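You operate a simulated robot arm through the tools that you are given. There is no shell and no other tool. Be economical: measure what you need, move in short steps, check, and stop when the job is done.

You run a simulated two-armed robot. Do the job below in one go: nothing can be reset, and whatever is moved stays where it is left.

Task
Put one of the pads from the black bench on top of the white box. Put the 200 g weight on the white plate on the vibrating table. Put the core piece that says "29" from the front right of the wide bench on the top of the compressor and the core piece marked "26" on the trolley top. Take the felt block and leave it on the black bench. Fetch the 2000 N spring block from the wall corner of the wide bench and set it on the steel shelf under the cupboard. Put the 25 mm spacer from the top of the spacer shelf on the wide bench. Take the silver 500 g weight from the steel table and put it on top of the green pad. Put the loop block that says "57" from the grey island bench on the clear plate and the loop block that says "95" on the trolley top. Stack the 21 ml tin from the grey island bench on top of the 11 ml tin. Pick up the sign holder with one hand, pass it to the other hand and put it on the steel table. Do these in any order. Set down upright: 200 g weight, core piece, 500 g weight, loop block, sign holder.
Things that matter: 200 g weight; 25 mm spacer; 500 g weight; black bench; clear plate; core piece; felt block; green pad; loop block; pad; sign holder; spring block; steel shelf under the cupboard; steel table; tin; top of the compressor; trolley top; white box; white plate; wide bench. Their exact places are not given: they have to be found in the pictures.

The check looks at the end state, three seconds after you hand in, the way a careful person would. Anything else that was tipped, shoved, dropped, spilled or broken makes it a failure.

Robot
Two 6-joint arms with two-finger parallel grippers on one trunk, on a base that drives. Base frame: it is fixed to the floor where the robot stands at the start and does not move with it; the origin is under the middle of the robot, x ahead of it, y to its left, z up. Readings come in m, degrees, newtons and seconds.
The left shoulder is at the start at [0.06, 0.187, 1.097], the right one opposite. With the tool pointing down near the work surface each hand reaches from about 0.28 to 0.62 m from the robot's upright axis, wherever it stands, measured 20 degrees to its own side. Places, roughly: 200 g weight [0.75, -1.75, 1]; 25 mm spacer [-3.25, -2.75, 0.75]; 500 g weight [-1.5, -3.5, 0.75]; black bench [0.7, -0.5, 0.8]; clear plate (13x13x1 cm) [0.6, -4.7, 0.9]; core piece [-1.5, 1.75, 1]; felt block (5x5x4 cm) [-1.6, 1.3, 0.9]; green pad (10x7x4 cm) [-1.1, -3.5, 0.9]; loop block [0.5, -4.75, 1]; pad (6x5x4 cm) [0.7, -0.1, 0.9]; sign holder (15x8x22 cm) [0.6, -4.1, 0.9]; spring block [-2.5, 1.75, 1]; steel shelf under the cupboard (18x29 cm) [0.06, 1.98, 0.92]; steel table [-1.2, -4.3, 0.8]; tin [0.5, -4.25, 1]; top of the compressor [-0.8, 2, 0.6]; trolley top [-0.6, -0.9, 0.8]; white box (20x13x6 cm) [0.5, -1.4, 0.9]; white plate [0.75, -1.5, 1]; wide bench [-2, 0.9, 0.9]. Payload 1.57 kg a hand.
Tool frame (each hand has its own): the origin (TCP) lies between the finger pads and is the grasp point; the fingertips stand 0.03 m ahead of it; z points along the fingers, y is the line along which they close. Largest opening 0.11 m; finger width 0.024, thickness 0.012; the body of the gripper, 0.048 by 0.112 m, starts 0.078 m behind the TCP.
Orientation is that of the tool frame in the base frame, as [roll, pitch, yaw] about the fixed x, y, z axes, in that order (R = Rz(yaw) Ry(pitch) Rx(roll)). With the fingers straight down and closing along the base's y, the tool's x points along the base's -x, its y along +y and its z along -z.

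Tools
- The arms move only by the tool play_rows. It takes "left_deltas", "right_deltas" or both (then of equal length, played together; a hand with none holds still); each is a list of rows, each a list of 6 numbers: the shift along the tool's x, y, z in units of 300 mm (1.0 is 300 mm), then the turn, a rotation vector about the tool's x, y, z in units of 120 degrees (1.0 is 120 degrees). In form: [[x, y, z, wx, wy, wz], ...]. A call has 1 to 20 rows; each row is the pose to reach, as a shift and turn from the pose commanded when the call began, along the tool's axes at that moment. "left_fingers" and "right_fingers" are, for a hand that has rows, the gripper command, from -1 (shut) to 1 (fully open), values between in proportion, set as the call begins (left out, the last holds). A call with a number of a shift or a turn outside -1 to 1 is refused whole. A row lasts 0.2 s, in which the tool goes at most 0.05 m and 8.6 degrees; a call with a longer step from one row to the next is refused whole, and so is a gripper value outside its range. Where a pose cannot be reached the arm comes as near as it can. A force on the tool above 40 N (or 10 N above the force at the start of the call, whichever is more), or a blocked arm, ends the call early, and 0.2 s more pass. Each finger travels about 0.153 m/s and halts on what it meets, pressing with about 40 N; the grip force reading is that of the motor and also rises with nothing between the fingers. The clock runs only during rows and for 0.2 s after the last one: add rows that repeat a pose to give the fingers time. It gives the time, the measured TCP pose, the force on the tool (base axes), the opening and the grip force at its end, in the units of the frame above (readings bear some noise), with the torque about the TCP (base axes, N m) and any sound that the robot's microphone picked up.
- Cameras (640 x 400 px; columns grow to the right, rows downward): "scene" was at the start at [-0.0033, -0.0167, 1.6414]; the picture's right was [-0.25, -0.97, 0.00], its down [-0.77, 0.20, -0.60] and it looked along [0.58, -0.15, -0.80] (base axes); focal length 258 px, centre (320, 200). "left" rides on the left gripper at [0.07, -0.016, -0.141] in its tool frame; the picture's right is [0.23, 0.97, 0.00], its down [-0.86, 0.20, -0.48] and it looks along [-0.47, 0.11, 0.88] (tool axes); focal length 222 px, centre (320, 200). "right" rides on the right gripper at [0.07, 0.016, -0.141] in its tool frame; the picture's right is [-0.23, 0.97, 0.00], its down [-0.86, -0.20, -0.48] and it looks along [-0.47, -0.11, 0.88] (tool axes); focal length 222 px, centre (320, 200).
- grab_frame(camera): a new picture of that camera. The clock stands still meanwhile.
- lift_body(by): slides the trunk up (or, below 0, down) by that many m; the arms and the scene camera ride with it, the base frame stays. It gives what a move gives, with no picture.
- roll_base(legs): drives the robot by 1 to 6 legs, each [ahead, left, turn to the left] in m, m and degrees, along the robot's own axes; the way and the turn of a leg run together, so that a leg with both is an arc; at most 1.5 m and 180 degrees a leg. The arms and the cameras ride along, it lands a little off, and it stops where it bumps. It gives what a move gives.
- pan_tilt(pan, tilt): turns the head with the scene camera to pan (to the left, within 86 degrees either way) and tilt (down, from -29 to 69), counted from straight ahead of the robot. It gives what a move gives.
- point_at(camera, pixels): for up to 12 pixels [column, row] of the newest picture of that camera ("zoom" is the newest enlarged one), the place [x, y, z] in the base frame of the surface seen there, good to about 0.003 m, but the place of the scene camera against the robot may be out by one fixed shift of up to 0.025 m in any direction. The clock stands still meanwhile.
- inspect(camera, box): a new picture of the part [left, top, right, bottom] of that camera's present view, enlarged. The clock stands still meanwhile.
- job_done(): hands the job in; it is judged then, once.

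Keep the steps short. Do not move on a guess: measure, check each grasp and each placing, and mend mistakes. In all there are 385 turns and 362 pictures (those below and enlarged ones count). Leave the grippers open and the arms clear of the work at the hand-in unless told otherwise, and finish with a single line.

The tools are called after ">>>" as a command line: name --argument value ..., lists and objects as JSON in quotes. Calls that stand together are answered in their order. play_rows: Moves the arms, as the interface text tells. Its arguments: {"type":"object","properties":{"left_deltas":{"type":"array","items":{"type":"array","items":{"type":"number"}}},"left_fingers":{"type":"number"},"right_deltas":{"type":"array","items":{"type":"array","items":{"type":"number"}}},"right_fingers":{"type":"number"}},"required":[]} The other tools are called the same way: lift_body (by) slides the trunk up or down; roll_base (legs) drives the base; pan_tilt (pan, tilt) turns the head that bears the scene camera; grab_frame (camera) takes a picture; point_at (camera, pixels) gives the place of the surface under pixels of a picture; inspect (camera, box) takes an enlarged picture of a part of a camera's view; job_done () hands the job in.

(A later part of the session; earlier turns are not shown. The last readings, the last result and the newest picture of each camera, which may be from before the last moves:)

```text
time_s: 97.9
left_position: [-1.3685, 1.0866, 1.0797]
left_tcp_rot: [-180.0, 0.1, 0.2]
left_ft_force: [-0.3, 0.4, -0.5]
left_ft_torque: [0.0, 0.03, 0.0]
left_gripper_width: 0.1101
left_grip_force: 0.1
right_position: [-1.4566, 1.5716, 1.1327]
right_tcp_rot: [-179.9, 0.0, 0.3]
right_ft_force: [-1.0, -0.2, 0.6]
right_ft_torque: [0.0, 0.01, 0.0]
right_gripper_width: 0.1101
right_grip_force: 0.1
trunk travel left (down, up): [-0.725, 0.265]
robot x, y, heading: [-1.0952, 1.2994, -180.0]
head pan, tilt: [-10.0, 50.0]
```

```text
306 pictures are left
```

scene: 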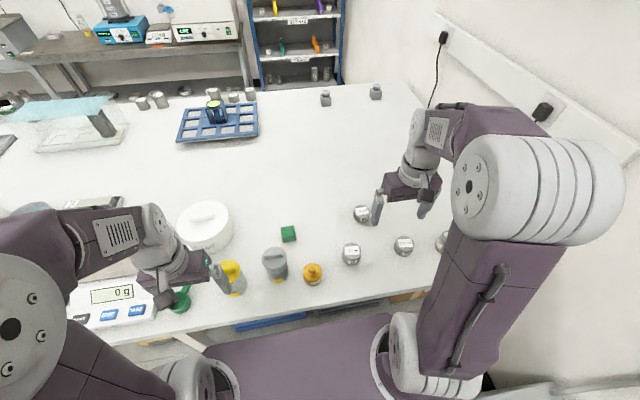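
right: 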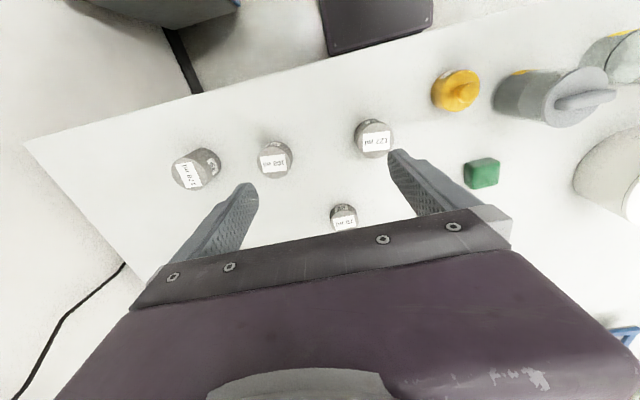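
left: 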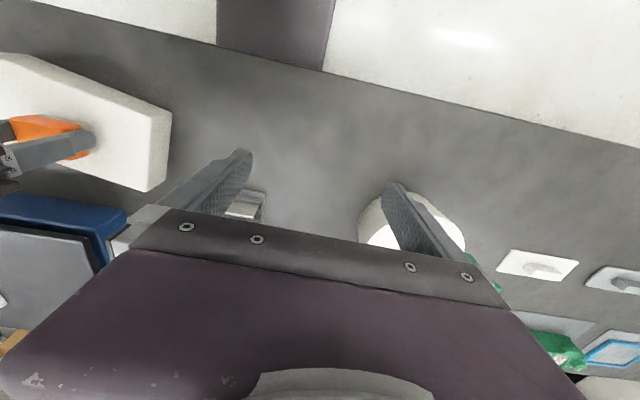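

>>> inspect --camera "right" --box '[150, 100, 310, 200]'

>>> inspect --camera "right" --box '[310, 100, 470, 240]'

>>> point_at --camera "right" --pixels '[[190, 173], [274, 160], [376, 139], [343, 220], [480, 172], [455, 90], [340, 205], [330, 160]]'

```text
4.00 times, centred on (230, 150) of right
```

zoom: 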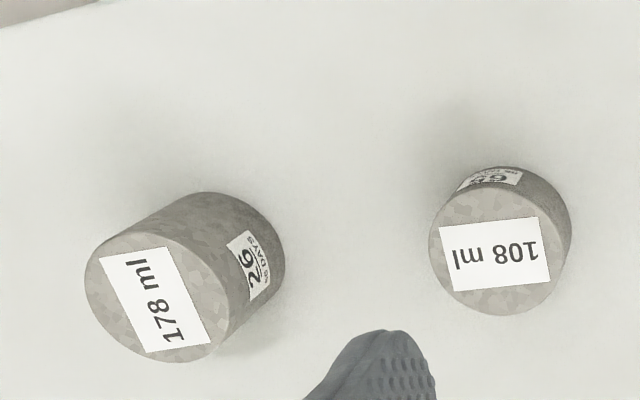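

```text
2.86 times, centred on (390, 170) of right
```

zoom: 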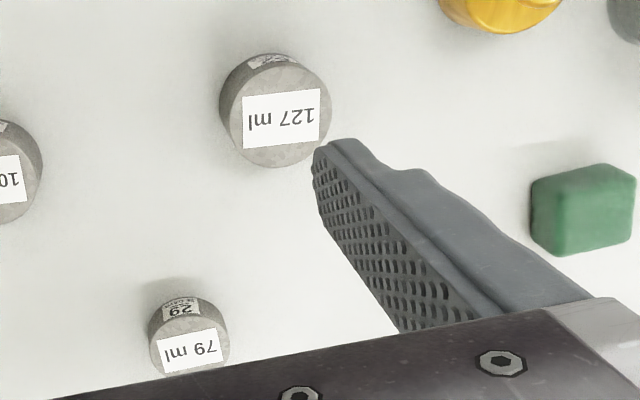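

```text
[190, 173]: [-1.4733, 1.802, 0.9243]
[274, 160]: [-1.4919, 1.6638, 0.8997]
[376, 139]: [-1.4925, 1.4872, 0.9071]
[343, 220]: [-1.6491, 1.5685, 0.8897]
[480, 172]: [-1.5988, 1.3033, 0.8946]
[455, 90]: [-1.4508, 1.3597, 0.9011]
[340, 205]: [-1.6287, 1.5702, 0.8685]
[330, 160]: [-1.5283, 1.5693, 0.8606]
```

Core 26 is the rightmost (≈(-1.475,1.80)), 29 is at (-1.65,1.567), top 0.89. Hover right hand above core 29.

>>> play_rows --right_deltas '[[-0.16, 0.003, 0, 0, 0, 0], [-0.32, 0.006, 0, 0, 0, 0], [-0.48, 0.01, 0, 0, 0, 0], [-0.6, 0.013, 0.06, 0, 0, 0], [-0.645, 0.013, 0.18, 0, 0, 0], [-0.645, 0.013, 0.33, 0, 0, 0], [-0.645, 0.013, 0.48, 0, 0, 0], [-0.645, 0.013, 0.6, 0, 0, 0], [-0.645, 0.013, 0.6, 0, 0, 0]]' --right_fingers 1

>>> grab_frame --camera "right"

>>> grab_frame --camera "left"

```text
time_s: 99.9
left_position: [-1.3678, 1.0865, 1.0804]
left_tcp_rot: [-179.9, 0.0, 0.2]
left_ft_force: [-0.5, -0.5, 0.2]
left_ft_torque: [0.01, 0.01, -0.01]
left_gripper_width: 0.1101
left_grip_force: 0.0
right_position: [-1.6494, 1.566, 0.9526]
right_tcp_rot: [180.0, 0.0, 0.1]
right_ft_force: [-0.4, 0.3, 0.0]
right_ft_torque: [0.0, 0.0, 0.04]
right_gripper_width: 0.11
right_grip_force: 0.1
trunk travel left (down, up): [-0.725, 0.265]
robot x, y, heading: [-1.0998, 1.3002, -179.7]
head pan, tilt: [-10.0, 50.0]
```

```text
303 pictures are left
```

right: 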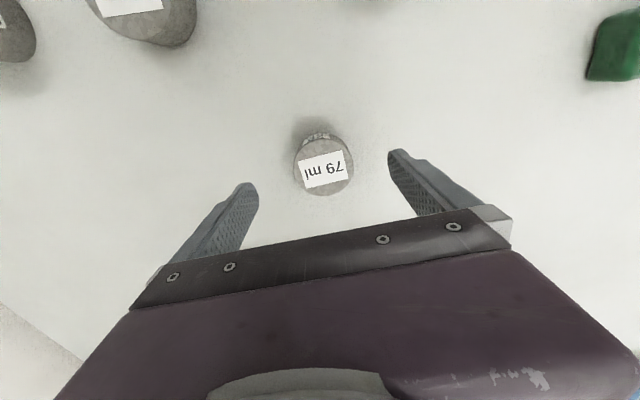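

```text
302 pictures are left
```

left: 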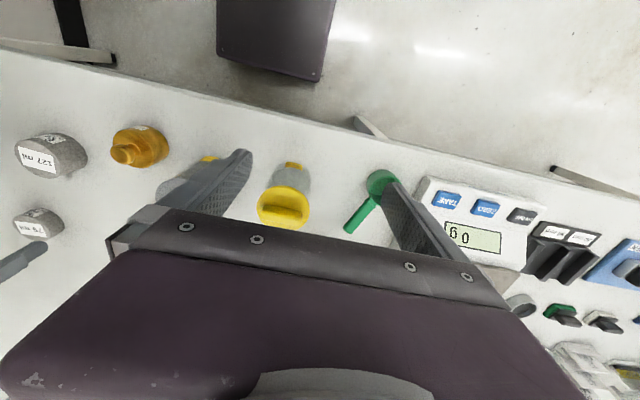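

>>> point_at --camera "right" --pixels '[[324, 166], [298, 163], [351, 168], [324, 140], [326, 192], [380, 120]]'

```text
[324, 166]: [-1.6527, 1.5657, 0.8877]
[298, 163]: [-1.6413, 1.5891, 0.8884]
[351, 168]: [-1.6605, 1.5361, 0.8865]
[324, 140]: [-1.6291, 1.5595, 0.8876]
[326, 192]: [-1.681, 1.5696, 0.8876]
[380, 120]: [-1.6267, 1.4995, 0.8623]
```

>>> play_rows --right_deltas '[[-0.017, 0.01, 0.1, 0, 0, 0], [-0.017, 0.01, 0.197, 0, 0, 0], [-0.017, 0.01, 0.197, 0, 0, 0]]'

>>> play_rows --right_deltas '[[0, 0, 0, 0, 0, 0], [0, 0, 0, 0, 0, 0], [0, 0, 0, 0, 0, 0]]' --right_fingers -1

>>> play_rows --right_deltas '[[0, 0, -0.1, 0, 0, 0], [0, 0, -0.25, 0, 0, 0], [0, 0, -0.4, 0, 0, 0], [0, 0, -0.55, 0, 0, 0], [0, 0, -0.7, 0, 0, 0], [0.12, 0, -0.8, 0, 0, 0], [0.27, 0, -0.8, 0, 0, 0], [0.42, 0, -0.8, 0, 0, 0], [0.57, 0, -0.8, 0, 0, 0], [0.7, 0, -0.8, 0, 0, 0], [0.7, 0, -0.8, 0, 0, 0]]'

>>> grab_frame --camera "right"

```text
time_s: 100.7
left_position: [-1.3675, 1.0862, 1.0812]
left_tcp_rot: [179.9, 0.0, 0.1]
left_ft_force: [-0.4, -0.3, -0.3]
left_ft_torque: [0.0, 0.04, 0.03]
left_gripper_width: 0.1102
left_grip_force: 0.1
right_position: [-1.6542, 1.5631, 0.8958]
right_tcp_rot: [179.9, 0.0, 0.3]
right_ft_force: [0.0, -0.1, 0.8]
right_ft_torque: [0.02, -0.03, -0.01]
right_gripper_width: 0.1098
right_grip_force: 0.1
trunk travel left (down, up): [-0.725, 0.265]
robot x, y, heading: [-1.101, 1.3, -179.8]
head pan, tilt: [-10.0, 50.0]
```

```text
time_s: 101.5
left_position: [-1.3685, 1.0863, 1.0808]
left_tcp_rot: [180.0, 0.0, 0.0]
left_ft_force: [-0.2, -0.9, -0.1]
left_ft_torque: [0.02, -0.01, 0.02]
left_gripper_width: 0.1098
left_grip_force: 0.0
right_position: [-1.6541, 1.5634, 0.8947]
right_tcp_rot: [-179.9, 0.0, 0.2]
right_ft_force: [-0.3, -0.4, 0.2]
right_ft_torque: [0.01, 0.0, -0.01]
right_gripper_width: 0.059
right_grip_force: 40.1
trunk travel left (down, up): [-0.725, 0.265]
robot x, y, heading: [-1.1005, 1.3023, -179.6]
head pan, tilt: [-10.0, 50.0]
```

```text
time_s: 103.9
left_position: [-1.3695, 1.0863, 1.0808]
left_tcp_rot: [-179.9, -0.1, 0.1]
left_ft_force: [0.0, 0.1, 0.1]
left_ft_torque: [-0.01, 0.01, -0.01]
left_gripper_width: 0.1097
left_grip_force: 0.0
right_position: [-1.4449, 1.5661, 1.1352]
right_tcp_rot: [180.0, 0.0, 0.3]
right_ft_force: [-0.2, -0.9, -1.6]
right_ft_torque: [0.03, 0.02, 0.05]
right_gripper_width: 0.0588
right_grip_force: 39.7
trunk travel left (down, up): [-0.725, 0.265]
robot x, y, heading: [-1.0932, 1.3025, -179.9]
head pan, tilt: [-10.0, 50.0]
```

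```text
301 pictures are left
```

right: 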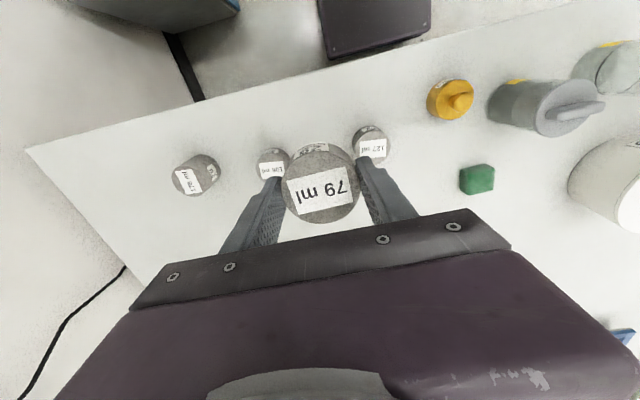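

Core 29 held. Meanwhile the left hand fetches the green felt block at ≈(-1.599,1.303): hover first.

>>> play_rows --left_deltas '[[-0.11, -0.1, 0, 0, 0, 0], [-0.22, -0.2, 0, 0, 0, 0], [-0.33, -0.3, 0, 0, 0, 0], [-0.44, -0.41, 0, 0, 0, 0], [-0.55, -0.52, 0, 0, 0, 0], [-0.66, -0.62, 0, 0, 0, 0], [-0.765, -0.722, 0, 0, 0, 0], [-0.765, -0.722, 0.15, 0, 0, 0], [-0.765, -0.722, 0.3, 0, 0, 0], [-0.765, -0.722, 0.4, 0, 0, 0], [-0.765, -0.722, 0.4, 0, 0, 0]]' --left_fingers 1

>>> grab_frame --camera "left"

```text
time_s: 106.3
left_position: [-1.5966, 1.3049, 0.9621]
left_tcp_rot: [-179.9, 0.0, 0.1]
left_ft_force: [0.0, 0.1, -0.5]
left_ft_torque: [0.0, -0.02, 0.02]
left_gripper_width: 0.1098
left_grip_force: 0.0
right_position: [-1.4433, 1.5654, 1.1355]
right_tcp_rot: [180.0, -0.1, 0.1]
right_ft_force: [0.4, 0.5, -1.0]
right_ft_torque: [0.0, 0.0, -0.04]
right_gripper_width: 0.0591
right_grip_force: 40.4
trunk travel left (down, up): [-0.725, 0.265]
robot x, y, heading: [-1.0991, 1.3017, -179.9]
head pan, tilt: [-10.0, 50.0]
```

```text
300 pictures are left
```

left: 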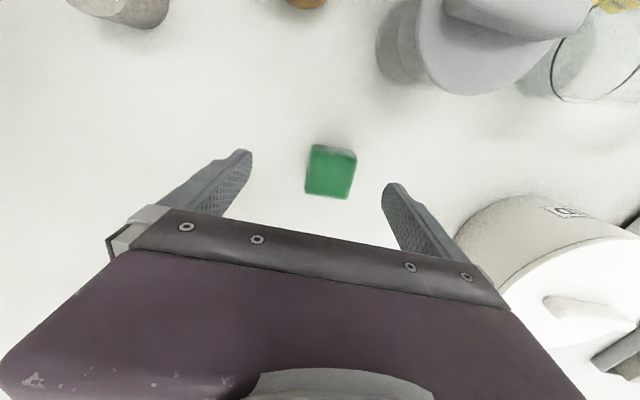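

>>> point_at --camera "left" --pixels '[[330, 172], [308, 148], [307, 190], [346, 196], [355, 160], [480, 215], [500, 300], [420, 70], [470, 90]]'

```text
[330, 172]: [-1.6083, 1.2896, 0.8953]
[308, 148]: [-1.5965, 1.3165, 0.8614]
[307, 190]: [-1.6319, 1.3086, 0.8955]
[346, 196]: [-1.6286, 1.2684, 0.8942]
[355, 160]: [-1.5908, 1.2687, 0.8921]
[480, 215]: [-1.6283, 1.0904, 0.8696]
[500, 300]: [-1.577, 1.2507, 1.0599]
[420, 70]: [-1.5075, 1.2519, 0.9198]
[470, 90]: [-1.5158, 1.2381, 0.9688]
```

>>> play_rows --left_deltas '[[-0.04, 0.053, 0, 0, 0, 0], [-0.04, 0.053, 0.12, 0, 0, 0], [-0.04, 0.053, 0.222, 0, 0, 0], [-0.04, 0.053, 0.222, 0, 0, 0]]'

>>> play_rows --left_deltas '[[0, 0, 0, 0, 0, 0], [0, 0, 0, 0, 0, 0], [0, 0, 0, 0, 0, 0]]' --left_fingers -1

>>> play_rows --left_deltas '[[0, 0, -0.1, 0, 0, 0], [0, 0, -0.25, 0, 0, 0], [0, 0, -0.4, 0, 0, 0], [0, 0, -0.55, 0, 0, 0], [0, 0, -0.65, 0, 0, 0], [0.1, 0.1, -0.65, 0, 0, 0], [0.2, 0.2, -0.65, 0, 0, 0], [0.3, 0.3, -0.65, 0, 0, 0], [0.4, 0.4, -0.65, 0, 0, 0], [0.5, 0.5, -0.65, 0, 0, 0], [0.6, 0.6, -0.65, 0, 0, 0], [0.7, 0.7, -0.65, 0, 0, 0], [0.7, 0.7, -0.65, 0, 0, 0]]'

>>> grab_frame --camera "left"

```text
time_s: 107.3
left_position: [-1.6107, 1.2881, 0.8936]
left_tcp_rot: [180.0, 0.0, 0.1]
left_ft_force: [-0.2, -0.5, 0.1]
left_ft_torque: [0.01, 0.05, -0.02]
left_gripper_width: 0.1099
left_grip_force: 0.0
right_position: [-1.4446, 1.5651, 1.1364]
right_tcp_rot: [180.0, 0.0, 0.1]
right_ft_force: [-0.5, 0.4, -1.9]
right_ft_torque: [0.0, 0.02, -0.03]
right_gripper_width: 0.059
right_grip_force: 39.7
trunk travel left (down, up): [-0.725, 0.265]
robot x, y, heading: [-1.0974, 1.3023, -179.9]
head pan, tilt: [-10.0, 50.0]
```

```text
time_s: 108.1
left_position: [-1.6106, 1.2877, 0.8946]
left_tcp_rot: [-180.0, 0.0, 0.1]
left_ft_force: [-0.3, -0.5, 1.1]
left_ft_torque: [-0.04, 0.02, -0.05]
left_gripper_width: 0.0492
left_grip_force: 39.8
right_position: [-1.4453, 1.565, 1.1349]
right_tcp_rot: [-179.8, 0.0, 0.2]
right_ft_force: [1.5, 0.7, -1.2]
right_ft_torque: [0.01, -0.03, -0.01]
right_gripper_width: 0.059
right_grip_force: 39.9
trunk travel left (down, up): [-0.725, 0.265]
robot x, y, heading: [-1.0955, 1.3025, -179.6]
head pan, tilt: [-10.0, 50.0]
```

```text
time_s: 110.9
left_position: [-1.3992, 1.0785, 1.0874]
left_tcp_rot: [179.9, -0.1, 0.1]
left_ft_force: [0.0, -0.5, -0.8]
left_ft_torque: [0.01, -0.02, -0.03]
left_gripper_width: 0.0491
left_grip_force: 39.7
right_position: [-1.446, 1.5646, 1.1358]
right_tcp_rot: [-180.0, 0.1, 0.2]
right_ft_force: [0.5, 0.5, -1.3]
right_ft_torque: [0.0, 0.0, 0.01]
right_gripper_width: 0.059
right_grip_force: 40.3
trunk travel left (down, up): [-0.725, 0.265]
robot x, y, heading: [-1.0996, 1.3007, -179.6]
head pan, tilt: [-10.0, 50.0]
```

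```text
299 pictures are left
```

left: 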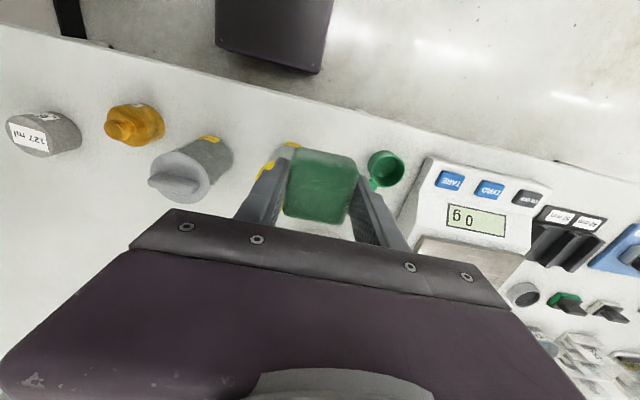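

Felt held. Back off, turn to face the compressor at (-0.8,2).

>>> roll_base --legs '[[0.0, 0, 0], [-0.42, 0, 0], [0, 0, -89.8]]'

>>> pan_tilt --pan 0 --tilt 55

>>> grab_frame --camera "scene"

>>> point_at --camera "scene" --pixels '[[320, 110], [320, 140], [280, 120], [360, 120], [320, 90], [240, 120], [400, 120], [320, 170]]'

```text
time_s: 117.6
left_position: [-0.8975, 1.6054, 1.0874]
left_tcp_rot: [-180.0, 0.0, -90.3]
left_ft_force: [-0.4, -0.2, 0.1]
left_ft_torque: [0.01, 0.01, 0.04]
left_gripper_width: 0.0486
left_grip_force: 39.6
right_position: [-0.4119, 1.6479, 1.1349]
right_tcp_rot: [179.9, 0.0, -90.1]
right_ft_force: [0.1, -0.4, -1.7]
right_ft_torque: [-0.02, 0.0, -0.01]
right_gripper_width: 0.0591
right_grip_force: 40.3
trunk travel left (down, up): [-0.725, 0.265]
robot x, y, heading: [-0.6795, 1.3077, 90.0]
head pan, tilt: [-10.0, 50.0]
```

```text
time_s: 118.3
left_position: [-0.8968, 1.604, 1.0876]
left_tcp_rot: [-180.0, 0.1, -90.3]
left_ft_force: [0.3, 0.3, -0.2]
left_ft_torque: [0.0, 0.01, 0.02]
left_gripper_width: 0.0489
left_grip_force: 40.0
right_position: [-0.411, 1.6474, 1.1347]
right_tcp_rot: [180.0, -0.1, -90.2]
right_ft_force: [0.2, 0.1, -1.7]
right_ft_torque: [0.01, 0.01, -0.02]
right_gripper_width: 0.0589
right_grip_force: 39.5
trunk travel left (down, up): [-0.725, 0.265]
robot x, y, heading: [-0.677, 1.3024, 89.8]
head pan, tilt: [0.0, 55.0]
```

```text
298 pictures are left
```

scene: 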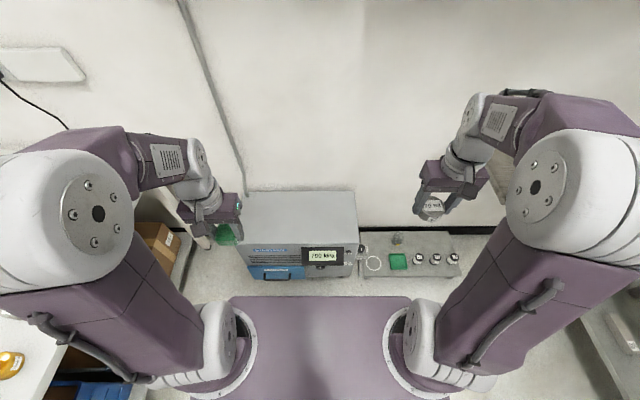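

```text
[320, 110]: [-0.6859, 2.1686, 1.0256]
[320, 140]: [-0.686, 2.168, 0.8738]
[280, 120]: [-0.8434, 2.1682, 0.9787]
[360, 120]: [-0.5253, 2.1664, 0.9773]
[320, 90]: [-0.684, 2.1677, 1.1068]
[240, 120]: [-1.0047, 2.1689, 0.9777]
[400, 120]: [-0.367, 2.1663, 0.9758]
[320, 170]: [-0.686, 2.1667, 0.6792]
```

>>> point_at --camera "scene" --pixels '[[300, 215], [350, 200], [355, 238], [250, 240], [260, 195], [300, 240], [310, 275], [340, 220]]'

>>> inspect --camera "scene" --box '[200, 170, 400, 295]'

```text
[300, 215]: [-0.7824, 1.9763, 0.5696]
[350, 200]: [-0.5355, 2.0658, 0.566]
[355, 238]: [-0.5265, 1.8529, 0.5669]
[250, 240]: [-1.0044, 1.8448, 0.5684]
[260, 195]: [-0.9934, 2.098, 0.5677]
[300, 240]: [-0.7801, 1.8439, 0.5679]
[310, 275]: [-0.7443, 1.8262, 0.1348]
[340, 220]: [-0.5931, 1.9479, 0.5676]
```

```text
3.20 times, centred on (300, 232) of scene
```

zoom: 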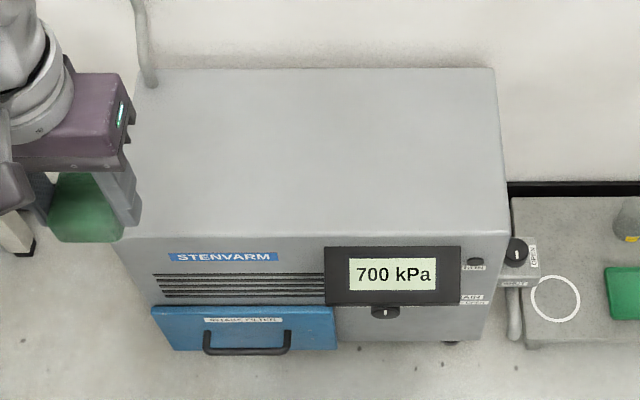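

Compressor top z≈0.562, x −1.01…−0.52, y from 1.84. Drive closer and lower the trunk 0.3 m.

>>> roll_base --legs '[[0.16, 0.06, 0]]'

>>> lift_body --by -0.3

>>> grab_frame --camera "right"

>>> grab_frame --camera "scene"

```text
time_s: 119.8
left_position: [-0.9581, 1.76, 1.0888]
left_tcp_rot: [-179.9, 0.1, -90.2]
left_ft_force: [0.0, 0.6, -0.9]
left_ft_torque: [0.0, 0.01, -0.01]
left_gripper_width: 0.0485
left_grip_force: 40.0
right_position: [-0.4718, 1.802, 1.1353]
right_tcp_rot: [180.0, 0.1, -90.2]
right_ft_force: [0.4, -0.5, -1.8]
right_ft_torque: [0.01, 0.01, -0.01]
right_gripper_width: 0.0591
right_grip_force: 40.3
trunk travel left (down, up): [-0.725, 0.265]
robot x, y, heading: [-0.735, 1.4604, 89.8]
head pan, tilt: [0.0, 55.0]
```

```text
time_s: 122.8
left_position: [-0.9571, 1.7618, 0.7875]
left_tcp_rot: [-180.0, 0.1, -90.2]
left_ft_force: [0.4, -0.5, -0.4]
left_ft_torque: [-0.01, 0.01, -0.02]
left_gripper_width: 0.0487
left_grip_force: 40.3
right_position: [-0.4726, 1.8035, 0.8358]
right_tcp_rot: [-179.9, 0.0, -90.2]
right_ft_force: [0.3, 0.4, -1.5]
right_ft_torque: [0.01, 0.04, 0.01]
right_gripper_width: 0.059
right_grip_force: 39.7
trunk travel left (down, up): [-0.425, 0.565]
robot x, y, heading: [-0.7339, 1.4614, 89.7]
head pan, tilt: [0.0, 55.0]
```

```text
296 pictures are left
```

right: 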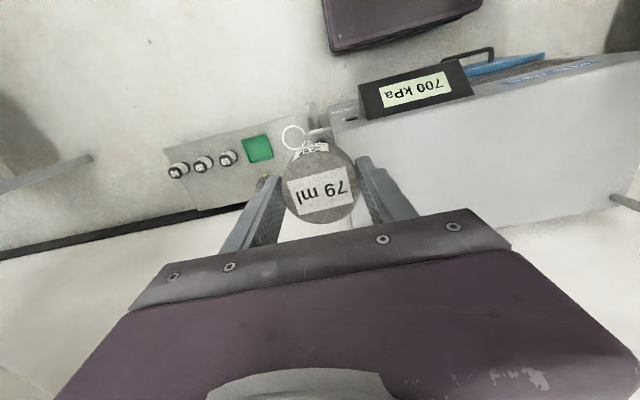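

```text
295 pictures are left
```

scene: 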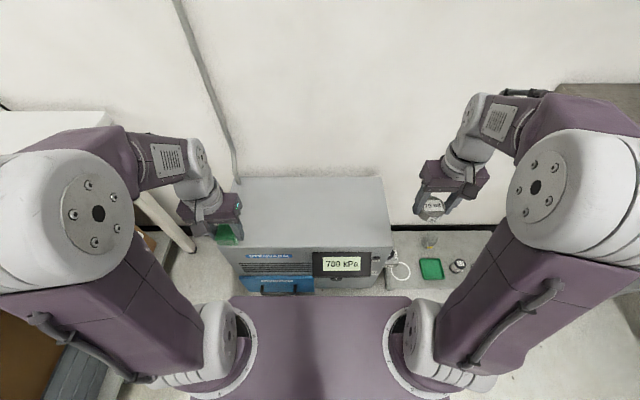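

>>> point_at --camera "right" --pixels '[[450, 170], [500, 130], [420, 140], [540, 110], [370, 135]]'

```text
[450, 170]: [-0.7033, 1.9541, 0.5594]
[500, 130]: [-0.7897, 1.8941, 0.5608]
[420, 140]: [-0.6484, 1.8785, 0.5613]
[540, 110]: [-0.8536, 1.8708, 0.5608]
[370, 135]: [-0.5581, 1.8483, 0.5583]
```

>>> play_rows --right_deltas '[[-0.1, 0.125, 0, 0, 0, 0], [-0.2, 0.25, 0, 0, 0, 0], [-0.3, 0.375, 0, 0, 0, 0], [-0.4, 0.5, 0, 0, 0, 0], [-0.488, 0.623, 0, 0, 0, 0], [-0.488, 0.623, 0.15, 0, 0, 0], [-0.488, 0.623, 0.3, 0, 0, 0], [-0.488, 0.623, 0.45, 0, 0, 0], [-0.488, 0.623, 0.6, 0, 0, 0], [-0.488, 0.623, 0.72, 0, 0, 0], [-0.488, 0.623, 0.78, 0, 0, 0], [-0.488, 0.623, 0.793, 0, 0, 0], [-0.488, 0.623, 0.793, 0, 0, 0]]'

>>> grab_frame --camera "right"

```text
time_s: 125.6
left_position: [-0.9587, 1.7611, 0.7878]
left_tcp_rot: [-180.0, -0.1, -90.2]
left_ft_force: [0.3, 0.3, -0.6]
left_ft_torque: [0.0, 0.0, 0.02]
left_gripper_width: 0.0487
left_grip_force: 40.3
right_position: [-0.6591, 1.9507, 0.5965]
right_tcp_rot: [180.0, -0.1, -90.2]
right_ft_force: [-0.9, 0.4, -1.9]
right_ft_torque: [0.0, 0.01, 0.02]
right_gripper_width: 0.059
right_grip_force: 40.0
trunk travel left (down, up): [-0.425, 0.565]
robot x, y, heading: [-0.7378, 1.4582, 89.8]
head pan, tilt: [0.0, 55.0]
```

```text
294 pictures are left
```

right: 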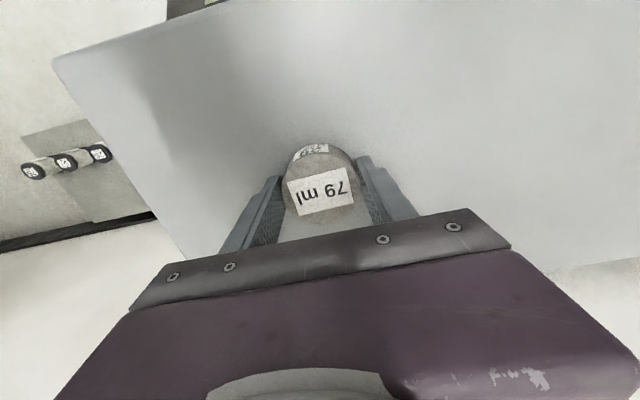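

Lower 3 mm until light contact, open, rise.

>>> play_rows --right_deltas '[[0, 0, 0.009, 0, 0, 0], [0, 0, 0.009, 0, 0, 0]]'

>>> play_rows --right_deltas '[[0, 0, 0, 0, 0, 0], [0, 0, 0, 0, 0, 0], [0, 0, -0.1, 0, 0, 0], [0, 0, -0.25, 0, 0, 0], [0, 0, -0.4, 0, 0, 0], [0, 0, -0.55, 0, 0, 0], [0, 0, -0.7, 0, 0, 0], [0, 0, -0.7, 0, 0, 0]]' --right_fingers 1

>>> grab_frame --camera "right"

```text
time_s: 126.2
left_position: [-0.9579, 1.7617, 0.7881]
left_tcp_rot: [-180.0, 0.1, -90.1]
left_ft_force: [0.0, 0.0, 0.2]
left_ft_torque: [0.01, 0.03, 0.01]
left_gripper_width: 0.0487
left_grip_force: 40.3
right_position: [-0.6587, 1.9514, 0.5964]
right_tcp_rot: [180.0, 0.0, -90.2]
right_ft_force: [-1.1, -1.7, 11.8]
right_ft_torque: [-0.23, -0.09, -0.02]
right_gripper_width: 0.059
right_grip_force: 40.8
trunk travel left (down, up): [-0.425, 0.565]
robot x, y, heading: [-0.7352, 1.4579, 89.9]
head pan, tilt: [0.0, 55.0]
```

```text
time_s: 128.0
left_position: [-0.9587, 1.7613, 0.787]
left_tcp_rot: [180.0, 0.0, -90.2]
left_ft_force: [-0.6, 0.7, -0.8]
left_ft_torque: [0.0, -0.01, 0.02]
left_gripper_width: 0.0486
left_grip_force: 40.0
right_position: [-0.6579, 1.9518, 0.8073]
right_tcp_rot: [179.9, 0.0, -90.1]
right_ft_force: [0.3, 0.1, -0.2]
right_ft_torque: [-0.02, 0.01, 0.01]
right_gripper_width: 0.1099
right_grip_force: 0.0
trunk travel left (down, up): [-0.425, 0.565]
robot x, y, heading: [-0.7367, 1.4617, 89.8]
head pan, tilt: [0.0, 55.0]
```

```text
293 pictures are left
```

right: 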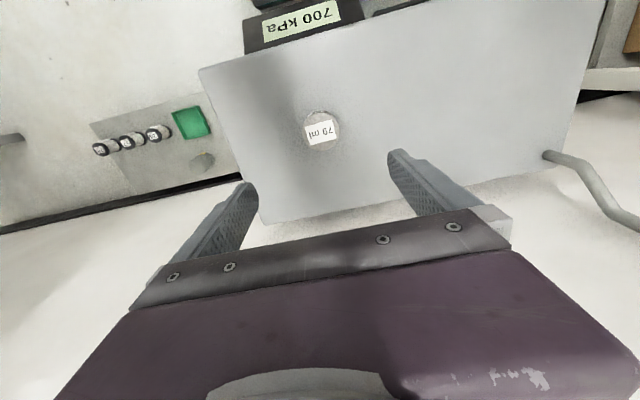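

Core 29 stands on the compressor. Retract, raise the trunk and return for core 26.

>>> play_rows --right_deltas '[[0.1, -0.12, 0, 0, 0, 0], [0.2, -0.24, 0, 0, 0, 0], [0.3, -0.36, 0, 0, 0, 0], [0.4, -0.48, 0, 0, 0, 0], [0.5, -0.58, 0, 0, 0, 0], [0.5, -0.58, 0, 0, 0, 0]]'

>>> lift_body --by 0.3

>>> roll_base --legs '[[-0.12, 0, 0], [0, 0, 90], [0.36, -0.1, 0]]'

>>> grab_frame --camera "right"

```text
time_s: 129.4
left_position: [-0.9584, 1.7619, 0.7872]
left_tcp_rot: [179.9, 0.0, -90.2]
left_ft_force: [-0.5, 0.9, 0.4]
left_ft_torque: [-0.03, 0.03, 0.04]
left_gripper_width: 0.0488
left_grip_force: 39.5
right_position: [-0.4859, 1.8013, 0.8043]
right_tcp_rot: [180.0, -0.1, -90.2]
right_ft_force: [0.2, 0.2, -0.6]
right_ft_torque: [-0.01, 0.01, 0.0]
right_gripper_width: 0.1096
right_grip_force: 0.0
trunk travel left (down, up): [-0.425, 0.565]
robot x, y, heading: [-0.7368, 1.4613, 89.7]
head pan, tilt: [0.0, 55.0]
```

```text
time_s: 132.4
left_position: [-0.9586, 1.7614, 1.0872]
left_tcp_rot: [-180.0, 0.0, -90.2]
left_ft_force: [-0.3, 0.2, -0.7]
left_ft_torque: [-0.01, 0.0, 0.04]
left_gripper_width: 0.0486
left_grip_force: 39.8
right_position: [-0.486, 1.801, 1.1038]
right_tcp_rot: [-180.0, 0.0, -90.1]
right_ft_force: [0.8, -0.6, -0.4]
right_ft_torque: [-0.01, 0.02, 0.01]
right_gripper_width: 0.11
right_grip_force: 0.1
trunk travel left (down, up): [-0.725, 0.265]
robot x, y, heading: [-0.7389, 1.4598, 89.8]
head pan, tilt: [0.0, 55.0]
```

```text
time_s: 139.4
left_position: [-1.3949, 1.2173, 1.0893]
left_tcp_rot: [-180.0, 0.0, 0.3]
left_ft_force: [-0.2, -0.6, 0.1]
left_ft_torque: [0.03, 0.0, 0.01]
left_gripper_width: 0.0489
left_grip_force: 40.2
right_position: [-1.4395, 1.6878, 1.1041]
right_tcp_rot: [-180.0, 0.0, 0.3]
right_ft_force: [0.5, -0.6, -0.3]
right_ft_torque: [0.01, -0.03, 0.0]
right_gripper_width: 0.1099
right_grip_force: 0.1
trunk travel left (down, up): [-0.725, 0.265]
robot x, y, heading: [-1.0953, 1.4438, -179.5]
head pan, tilt: [0.0, 55.0]
```

```text
292 pictures are left
```

right: 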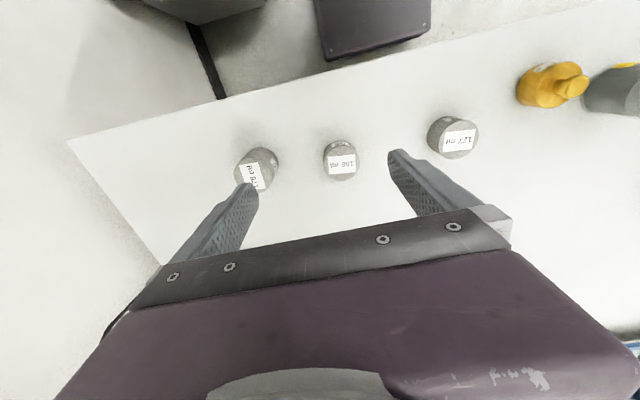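

>>> point_at --camera "right" --pixels '[[250, 172], [238, 163], [260, 175], [255, 158], [340, 165], [330, 185]]'

```text
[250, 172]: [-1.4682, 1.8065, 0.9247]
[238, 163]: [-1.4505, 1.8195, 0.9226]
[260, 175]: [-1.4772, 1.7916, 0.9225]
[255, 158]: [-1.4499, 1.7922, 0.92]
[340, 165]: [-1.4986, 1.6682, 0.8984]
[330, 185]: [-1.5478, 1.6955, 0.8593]
```

>>> play_rows --right_deltas '[[-0.033, -0.13, 0, 0, 0, 0], [-0.066, -0.26, 0, 0, 0, 0], [-0.1, -0.385, 0, 0, 0, 0], [-0.1, -0.385, 0.15, 0, 0, 0], [-0.1, -0.385, 0.3, 0, 0, 0], [-0.1, -0.385, 0.39, 0, 0, 0], [-0.1, -0.385, 0.39, 0, 0, 0]]'

>>> grab_frame --camera "right"

```text
time_s: 141.0
left_position: [-1.3959, 1.2168, 1.0874]
left_tcp_rot: [-179.9, 0.0, 0.3]
left_ft_force: [0.1, -0.1, -0.4]
left_ft_torque: [-0.01, -0.01, -0.05]
left_gripper_width: 0.0488
left_grip_force: 39.9
right_position: [-1.47, 1.803, 0.9864]
right_tcp_rot: [-180.0, 0.0, 0.2]
right_ft_force: [-0.3, 0.4, -0.1]
right_ft_torque: [0.01, 0.02, -0.07]
right_gripper_width: 0.1102
right_grip_force: 0.0
trunk travel left (down, up): [-0.725, 0.265]
robot x, y, heading: [-1.094, 1.4439, -179.6]
head pan, tilt: [0.0, 55.0]
```

```text
291 pictures are left
```

right: 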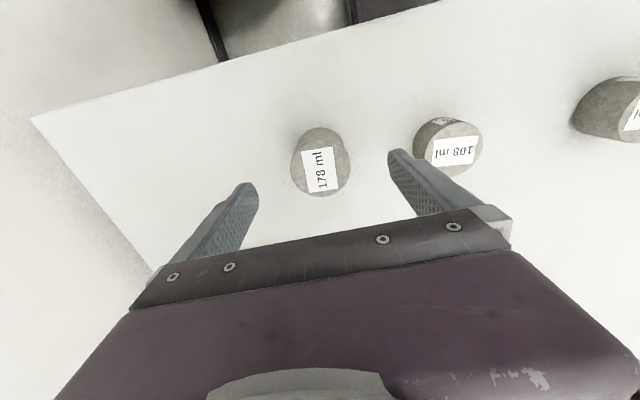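

>>> point_at --camera "right" --pixels '[[320, 167], [294, 165], [348, 167], [322, 194], [320, 142], [425, 165]]'

```text
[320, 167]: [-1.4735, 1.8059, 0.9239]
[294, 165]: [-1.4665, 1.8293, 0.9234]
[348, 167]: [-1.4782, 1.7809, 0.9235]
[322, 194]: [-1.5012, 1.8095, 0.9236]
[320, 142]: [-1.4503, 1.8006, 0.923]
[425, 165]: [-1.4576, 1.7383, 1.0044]
```

>>> play_rows --right_deltas '[[-0.015, -0.007, 0.14, 0, 0, 0], [-0.015, -0.007, 0.287, 0, 0, 0], [-0.015, -0.007, 0.287, 0, 0, 0]]'

>>> play_rows --right_deltas '[[0, 0, 0, 0, 0, 0], [0, 0, 0, 0, 0, 0], [0, 0, 0, 0, 0, 0]]' --right_fingers -1

>>> play_rows --right_deltas '[[0, 0, -0.1, 0, 0, 0], [0, 0, -0.25, 0, 0, 0], [0, 0, -0.4, 0, 0, 0], [0, 0, -0.55, 0, 0, 0], [0, 0, -0.7, 0, 0, 0], [0.1, 0.1, -0.75, 0, 0, 0], [0.2, 0.2, -0.75, 0, 0, 0], [0.2, 0.2, -0.75, 0, 0, 0]]'

>>> grab_frame --camera "right"

```text
time_s: 141.8
left_position: [-1.395, 1.2177, 1.0868]
left_tcp_rot: [180.0, 0.0, 0.3]
left_ft_force: [0.8, -0.5, -0.7]
left_ft_torque: [0.03, 0.0, 0.01]
left_gripper_width: 0.0488
left_grip_force: 39.6
right_position: [-1.4731, 1.8047, 0.9006]
right_tcp_rot: [-179.8, 0.1, 0.3]
right_ft_force: [-0.9, 0.7, 0.5]
right_ft_torque: [-0.01, 0.01, 0.02]
right_gripper_width: 0.1098
right_grip_force: 0.0
trunk travel left (down, up): [-0.725, 0.265]
robot x, y, heading: [-1.0988, 1.4423, -179.9]
head pan, tilt: [0.0, 55.0]
```

```text
time_s: 142.6
left_position: [-1.3945, 1.2165, 1.0868]
left_tcp_rot: [-180.0, 0.0, 0.3]
left_ft_force: [0.3, -0.2, 0.0]
left_ft_torque: [-0.02, 0.03, -0.02]
left_gripper_width: 0.0487
left_grip_force: 39.9
right_position: [-1.4749, 1.8057, 0.901]
right_tcp_rot: [180.0, -0.1, 0.2]
right_ft_force: [0.1, -0.7, -0.1]
right_ft_torque: [-0.01, -0.02, -0.01]
right_gripper_width: 0.0596
right_grip_force: 40.5
trunk travel left (down, up): [-0.725, 0.265]
robot x, y, heading: [-1.0971, 1.4412, -179.7]
head pan, tilt: [0.0, 55.0]
```

```text
time_s: 144.4
left_position: [-1.3953, 1.2182, 1.0872]
left_tcp_rot: [179.9, -0.1, 0.3]
left_ft_force: [-0.1, -0.3, -0.9]
left_ft_torque: [0.03, -0.03, 0.02]
left_gripper_width: 0.0488
left_grip_force: 40.0
right_position: [-1.4157, 1.7473, 1.1237]
right_tcp_rot: [179.8, -0.1, 0.4]
right_ft_force: [-0.7, -0.8, -4.4]
right_ft_torque: [-0.03, -0.01, -0.01]
right_gripper_width: 0.0597
right_grip_force: 40.2
trunk travel left (down, up): [-0.725, 0.265]
robot x, y, heading: [-1.0943, 1.4394, -179.4]
head pan, tilt: [0.0, 55.0]
```

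```text
290 pictures are left
```

right: 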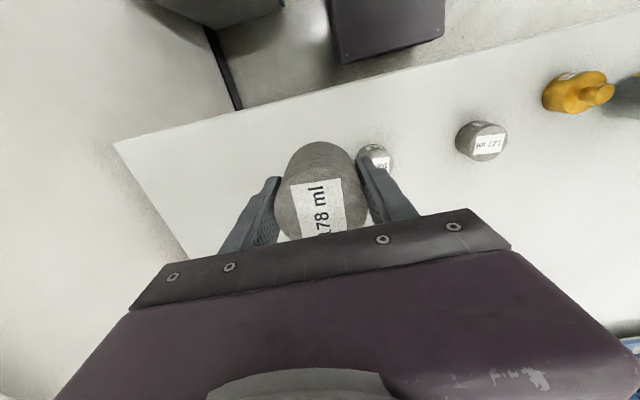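

Both held. Drive to the trolley's +x side (robot ≈(-0.02,-1.0), facing −x).

>>> roll_base --legs '[[-0.7, 0, 0], [0, 1.4, 0], [-0.37, 0, -0.5], [0, 1.0, 0]]'

>>> pan_tilt --pan 0 --tilt 55

>>> grab_frame --camera "scene"

```text
time_s: 161.5
left_position: [-0.2883, -1.1674, 1.0865]
left_tcp_rot: [-180.0, 0.0, 0.8]
left_ft_force: [-0.2, -0.6, -0.2]
left_ft_torque: [-0.02, 0.0, 0.01]
left_gripper_width: 0.0484
left_grip_force: 40.2
right_position: [-0.3132, -0.638, 1.1221]
right_tcp_rot: [-179.9, 0.0, 1.0]
right_ft_force: [-0.2, 0.3, -3.9]
right_ft_torque: [-0.04, -0.04, -0.03]
right_gripper_width: 0.0596
right_grip_force: 39.9
trunk travel left (down, up): [-0.725, 0.265]
robot x, y, heading: [0.0083, -0.9439, -179.3]
head pan, tilt: [0.0, 55.0]
```

```text
time_s: 162.1
left_position: [-0.2878, -1.1677, 1.0881]
left_tcp_rot: [-180.0, 0.0, 0.7]
left_ft_force: [-0.1, -0.1, -0.2]
left_ft_torque: [-0.02, 0.0, 0.0]
left_gripper_width: 0.0489
left_grip_force: 39.7
right_position: [-0.3115, -0.6382, 1.1232]
right_tcp_rot: [179.9, 0.0, 0.9]
right_ft_force: [0.2, 0.0, -4.5]
right_ft_torque: [-0.01, 0.0, 0.0]
right_gripper_width: 0.0596
right_grip_force: 39.9
trunk travel left (down, up): [-0.725, 0.265]
robot x, y, heading: [0.0118, -0.9382, -179.0]
head pan, tilt: [0.0, 55.0]
```

```text
289 pictures are left
```

scene: 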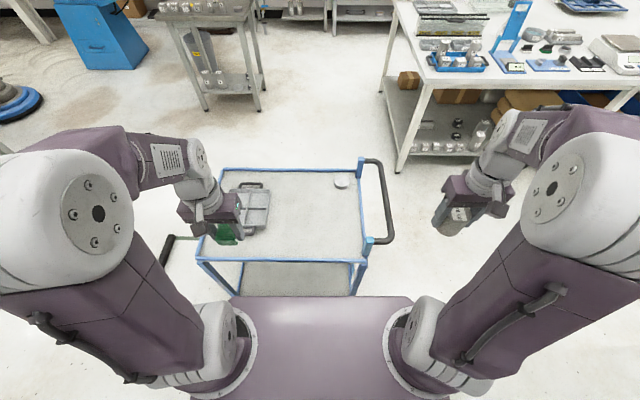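

>>> point_at --camera "scene" --pixels '[[320, 250], [340, 220], [310, 200], [345, 256], [280, 245], [300, 180], [341, 183], [355, 250], [210, 250], [385, 220], [330, 235]]'

>>> inspect --camera "scene" --box '[190, 150, 410, 287]'

```text
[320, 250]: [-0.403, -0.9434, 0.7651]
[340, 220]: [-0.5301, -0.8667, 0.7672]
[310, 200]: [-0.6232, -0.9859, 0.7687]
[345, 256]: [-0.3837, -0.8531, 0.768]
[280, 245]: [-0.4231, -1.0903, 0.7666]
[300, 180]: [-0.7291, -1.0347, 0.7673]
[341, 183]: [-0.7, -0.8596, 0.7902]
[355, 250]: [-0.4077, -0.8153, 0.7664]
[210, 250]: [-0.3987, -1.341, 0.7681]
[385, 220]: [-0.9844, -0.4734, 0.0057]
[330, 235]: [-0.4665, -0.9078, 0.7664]
```

```text
2.91 times, centred on (300, 218) of scene
```

zoom: 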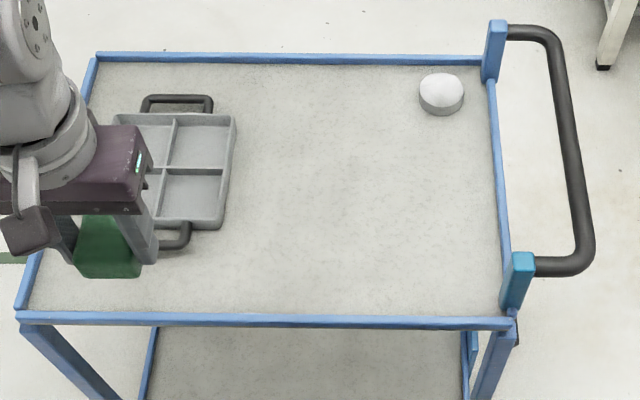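

Trolley top ≈0.761. Lower trunk 0.1, place core 26 at ≈(-0.50,-0.88).

>>> lift_body --by -0.1

>>> play_rows --right_deltas '[[-0.092, 0.114, 0, 0, 0, 0], [-0.184, 0.228, 0, 0, 0, 0], [-0.276, 0.342, 0, 0, 0, 0], [-0.368, 0.456, 0, 0, 0, 0], [-0.46, 0.57, 0, 0, 0, 0], [-0.552, 0.684, 0, 0, 0, 0], [-0.64, 0.797, 0, 0, 0, 0], [-0.64, 0.797, 0.15, 0, 0, 0], [-0.64, 0.797, 0.3, 0, 0, 0], [-0.64, 0.797, 0.45, 0, 0, 0], [-0.64, 0.797, 0.58, 0, 0, 0], [-0.64, 0.797, 0.58, 0, 0, 0]]'

>>> grab_frame --camera "right"

```text
time_s: 163.4
left_position: [-0.2891, -1.1675, 0.9865]
left_tcp_rot: [-180.0, 0.0, 0.8]
left_ft_force: [0.9, 0.7, 0.7]
left_ft_torque: [-0.03, -0.01, -0.01]
left_gripper_width: 0.0486
left_grip_force: 39.9
right_position: [-0.3124, -0.6394, 1.0238]
right_tcp_rot: [179.9, 0.0, 0.9]
right_ft_force: [0.0, 0.0, -3.6]
right_ft_torque: [-0.02, -0.03, -0.03]
right_gripper_width: 0.0595
right_grip_force: 39.8
trunk travel left (down, up): [-0.625, 0.365]
robot x, y, heading: [0.0091, -0.943, -179.1]
head pan, tilt: [0.0, 55.0]
```

```text
time_s: 166.0
left_position: [-0.2887, -1.1689, 0.9871]
left_tcp_rot: [180.0, -0.1, 0.8]
left_ft_force: [0.1, 0.2, -0.3]
left_ft_torque: [0.0, 0.03, 0.03]
left_gripper_width: 0.0487
left_grip_force: 39.6
right_position: [-0.5016, -0.8817, 0.8484]
right_tcp_rot: [180.0, 0.1, 0.8]
right_ft_force: [-0.5, -0.4, -3.6]
right_ft_torque: [0.03, 0.01, 0.03]
right_gripper_width: 0.0595
right_grip_force: 39.8
trunk travel left (down, up): [-0.625, 0.365]
robot x, y, heading: [0.007, -0.9423, -179.1]
head pan, tilt: [0.0, 55.0]
```

```text
287 pictures are left
```

right: 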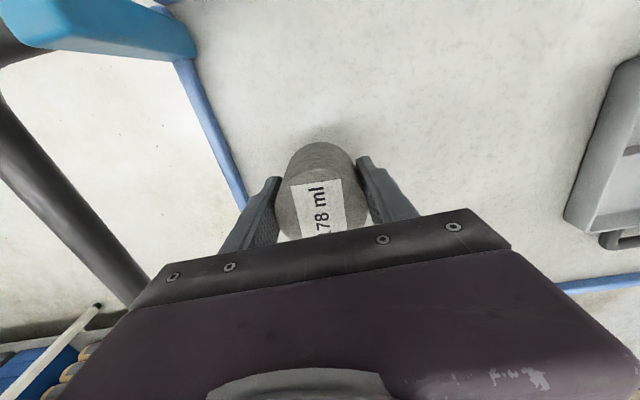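

>>> point_at --camera "right" --pixels '[[400, 110], [300, 100], [212, 125], [450, 180]]'

>>> play_rows --right_deltas '[[0, 0.1, 0, 0, 0, 0], [0, 0.1, 0.1, 0, 0, 0], [0, 0.1, 0.14, 0, 0, 0], [0, 0.1, 0.14, 0, 0, 0]]'

```text
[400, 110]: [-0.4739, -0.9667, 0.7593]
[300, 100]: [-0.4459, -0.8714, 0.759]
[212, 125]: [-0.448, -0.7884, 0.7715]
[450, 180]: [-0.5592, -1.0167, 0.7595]
```

```text
time_s: 167.0
left_position: [-0.2888, -1.167, 0.9881]
left_tcp_rot: [180.0, 0.0, 0.7]
left_ft_force: [0.0, 1.1, -0.2]
left_ft_torque: [-0.02, 0.01, 0.02]
left_gripper_width: 0.0486
left_grip_force: 39.6
right_position: [-0.5014, -0.9109, 0.8045]
right_tcp_rot: [-179.9, 0.0, 0.9]
right_ft_force: [-0.6, -0.6, -4.7]
right_ft_torque: [0.0, -0.03, -0.03]
right_gripper_width: 0.0595
right_grip_force: 40.2
trunk travel left (down, up): [-0.625, 0.365]
robot x, y, heading: [0.0101, -0.9427, -179.1]
head pan, tilt: [0.0, 55.0]
```

>>> play_rows --right_deltas '[[0, 0, 0.008, 0, 0, 0], [0, 0, 0.015, 0, 0, 0], [0, 0, 0.015, 0, 0, 0]]'

>>> play_rows --right_deltas '[[0, 0, 0, 0, 0, 0], [0, 0, 0, 0, 0, 0], [0, 0, -0.1, 0, 0, 0], [0, 0, -0.25, 0, 0, 0], [0, 0, -0.4, 0, 0, 0], [0, 0, -0.55, 0, 0, 0], [0, 0, -0.7, 0, 0, 0], [0.12, 0, -0.7, 0, 0, 0], [0.25, -0.1, -0.7, 0, 0, 0], [0.38, -0.2, -0.7, 0, 0, 0], [0.5, -0.3, -0.7, 0, 0, 0], [0.55, -0.45, -0.7, 0, 0, 0], [0.55, -0.55, -0.7, 0, 0, 0]]' --right_fingers 1

>>> inspect --camera "scene" --box '[190, 130, 430, 280]'

```text
time_s: 167.8
left_position: [-0.2879, -1.1668, 0.9868]
left_tcp_rot: [-180.0, 0.0, 0.8]
left_ft_force: [0.1, 0.0, -0.6]
left_ft_torque: [-0.02, 0.02, 0.0]
left_gripper_width: 0.0488
left_grip_force: 40.2
right_position: [-0.5012, -0.9113, 0.8014]
right_tcp_rot: [-180.0, 0.0, 0.8]
right_ft_force: [-0.6, -0.2, -4.0]
right_ft_torque: [-0.02, -0.01, -0.01]
right_gripper_width: 0.0597
right_grip_force: 39.8
trunk travel left (down, up): [-0.625, 0.365]
robot x, y, heading: [0.0058, -0.9422, -179.1]
head pan, tilt: [0.0, 55.0]
```

```text
time_s: 170.6
left_position: [-0.2877, -1.1676, 0.9872]
left_tcp_rot: [-179.9, -0.1, 0.8]
left_ft_force: [-0.5, -1.3, -0.5]
left_ft_torque: [-0.03, -0.01, 0.02]
left_gripper_width: 0.0488
left_grip_force: 40.1
right_position: [-0.3359, -0.7449, 1.0133]
right_tcp_rot: [180.0, 0.0, 0.9]
right_ft_force: [-0.4, -0.7, -0.3]
right_ft_torque: [0.0, -0.02, 0.0]
right_gripper_width: 0.1098
right_grip_force: 0.1
trunk travel left (down, up): [-0.625, 0.365]
robot x, y, heading: [0.0072, -0.9428, -179.2]
head pan, tilt: [0.0, 55.0]
```

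```text
2.67 times, centred on (310, 205) of scene
```

zoom: 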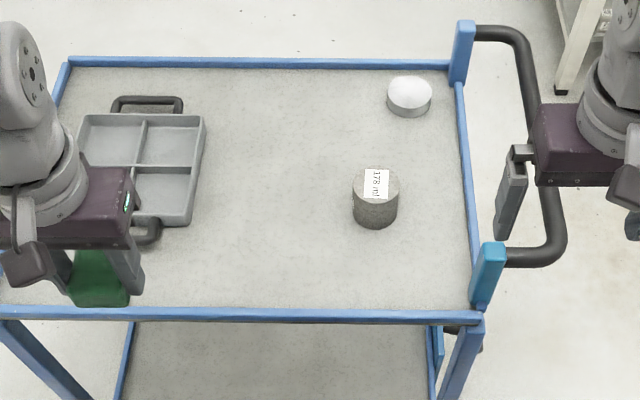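

Core 26 stands on the trolley. Raise the trunk and turn to the black bench with the felt block.

>>> lift_body --by 0.1

>>> roll_base --legs '[[0.05, -0.55, 0], [0, 0, 179]]'

>>> grab_frame --camera "left"

>>> grab_frame --camera "scene"

```text
time_s: 172.0
left_position: [-0.2883, -1.1675, 1.088]
left_tcp_rot: [-180.0, 0.1, 0.8]
left_ft_force: [-0.5, -0.5, -0.4]
left_ft_torque: [-0.01, -0.01, 0.0]
left_gripper_width: 0.0486
left_grip_force: 39.9
right_position: [-0.3366, -0.7456, 1.1127]
right_tcp_rot: [-180.0, 0.0, 0.9]
right_ft_force: [-0.1, -0.4, 0.5]
right_ft_torque: [0.0, 0.01, 0.01]
right_gripper_width: 0.11
right_grip_force: 0.0
trunk travel left (down, up): [-0.725, 0.265]
robot x, y, heading: [0.0035, -0.9428, -179.0]
head pan, tilt: [0.0, 55.0]
```

```text
time_s: 182.5
left_position: [0.2405, -0.1599, 1.0875]
left_tcp_rot: [179.9, 0.0, -178.2]
left_ft_force: [-0.2, 0.6, -0.9]
left_ft_torque: [-0.02, -0.05, -0.01]
left_gripper_width: 0.0486
left_grip_force: 39.6
right_position: [0.2961, -0.5823, 1.114]
right_tcp_rot: [180.0, 0.0, -178.0]
right_ft_force: [0.0, -0.6, -0.2]
right_ft_torque: [0.0, 0.03, 0.02]
right_gripper_width: 0.1099
right_grip_force: 0.0
trunk travel left (down, up): [-0.725, 0.265]
robot x, y, heading: [-0.0524, -0.3917, 1.8]
head pan, tilt: [0.0, 55.0]
```

```text
285 pictures are left
```

left: 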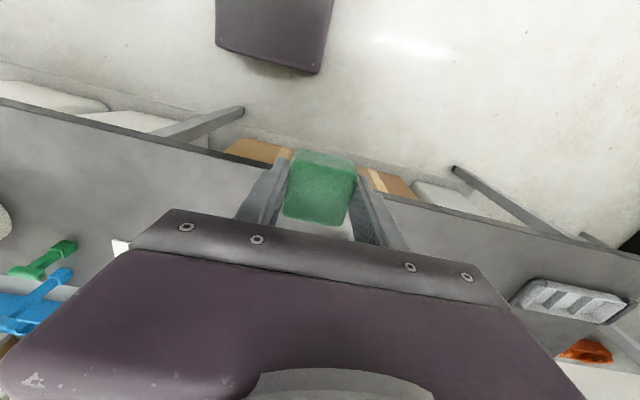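

```text
284 pictures are left
```

scene: 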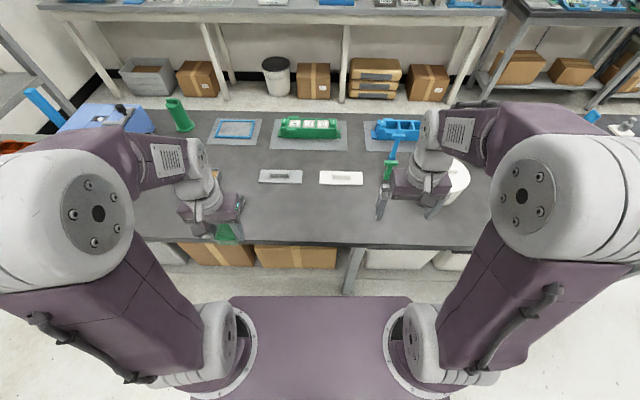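

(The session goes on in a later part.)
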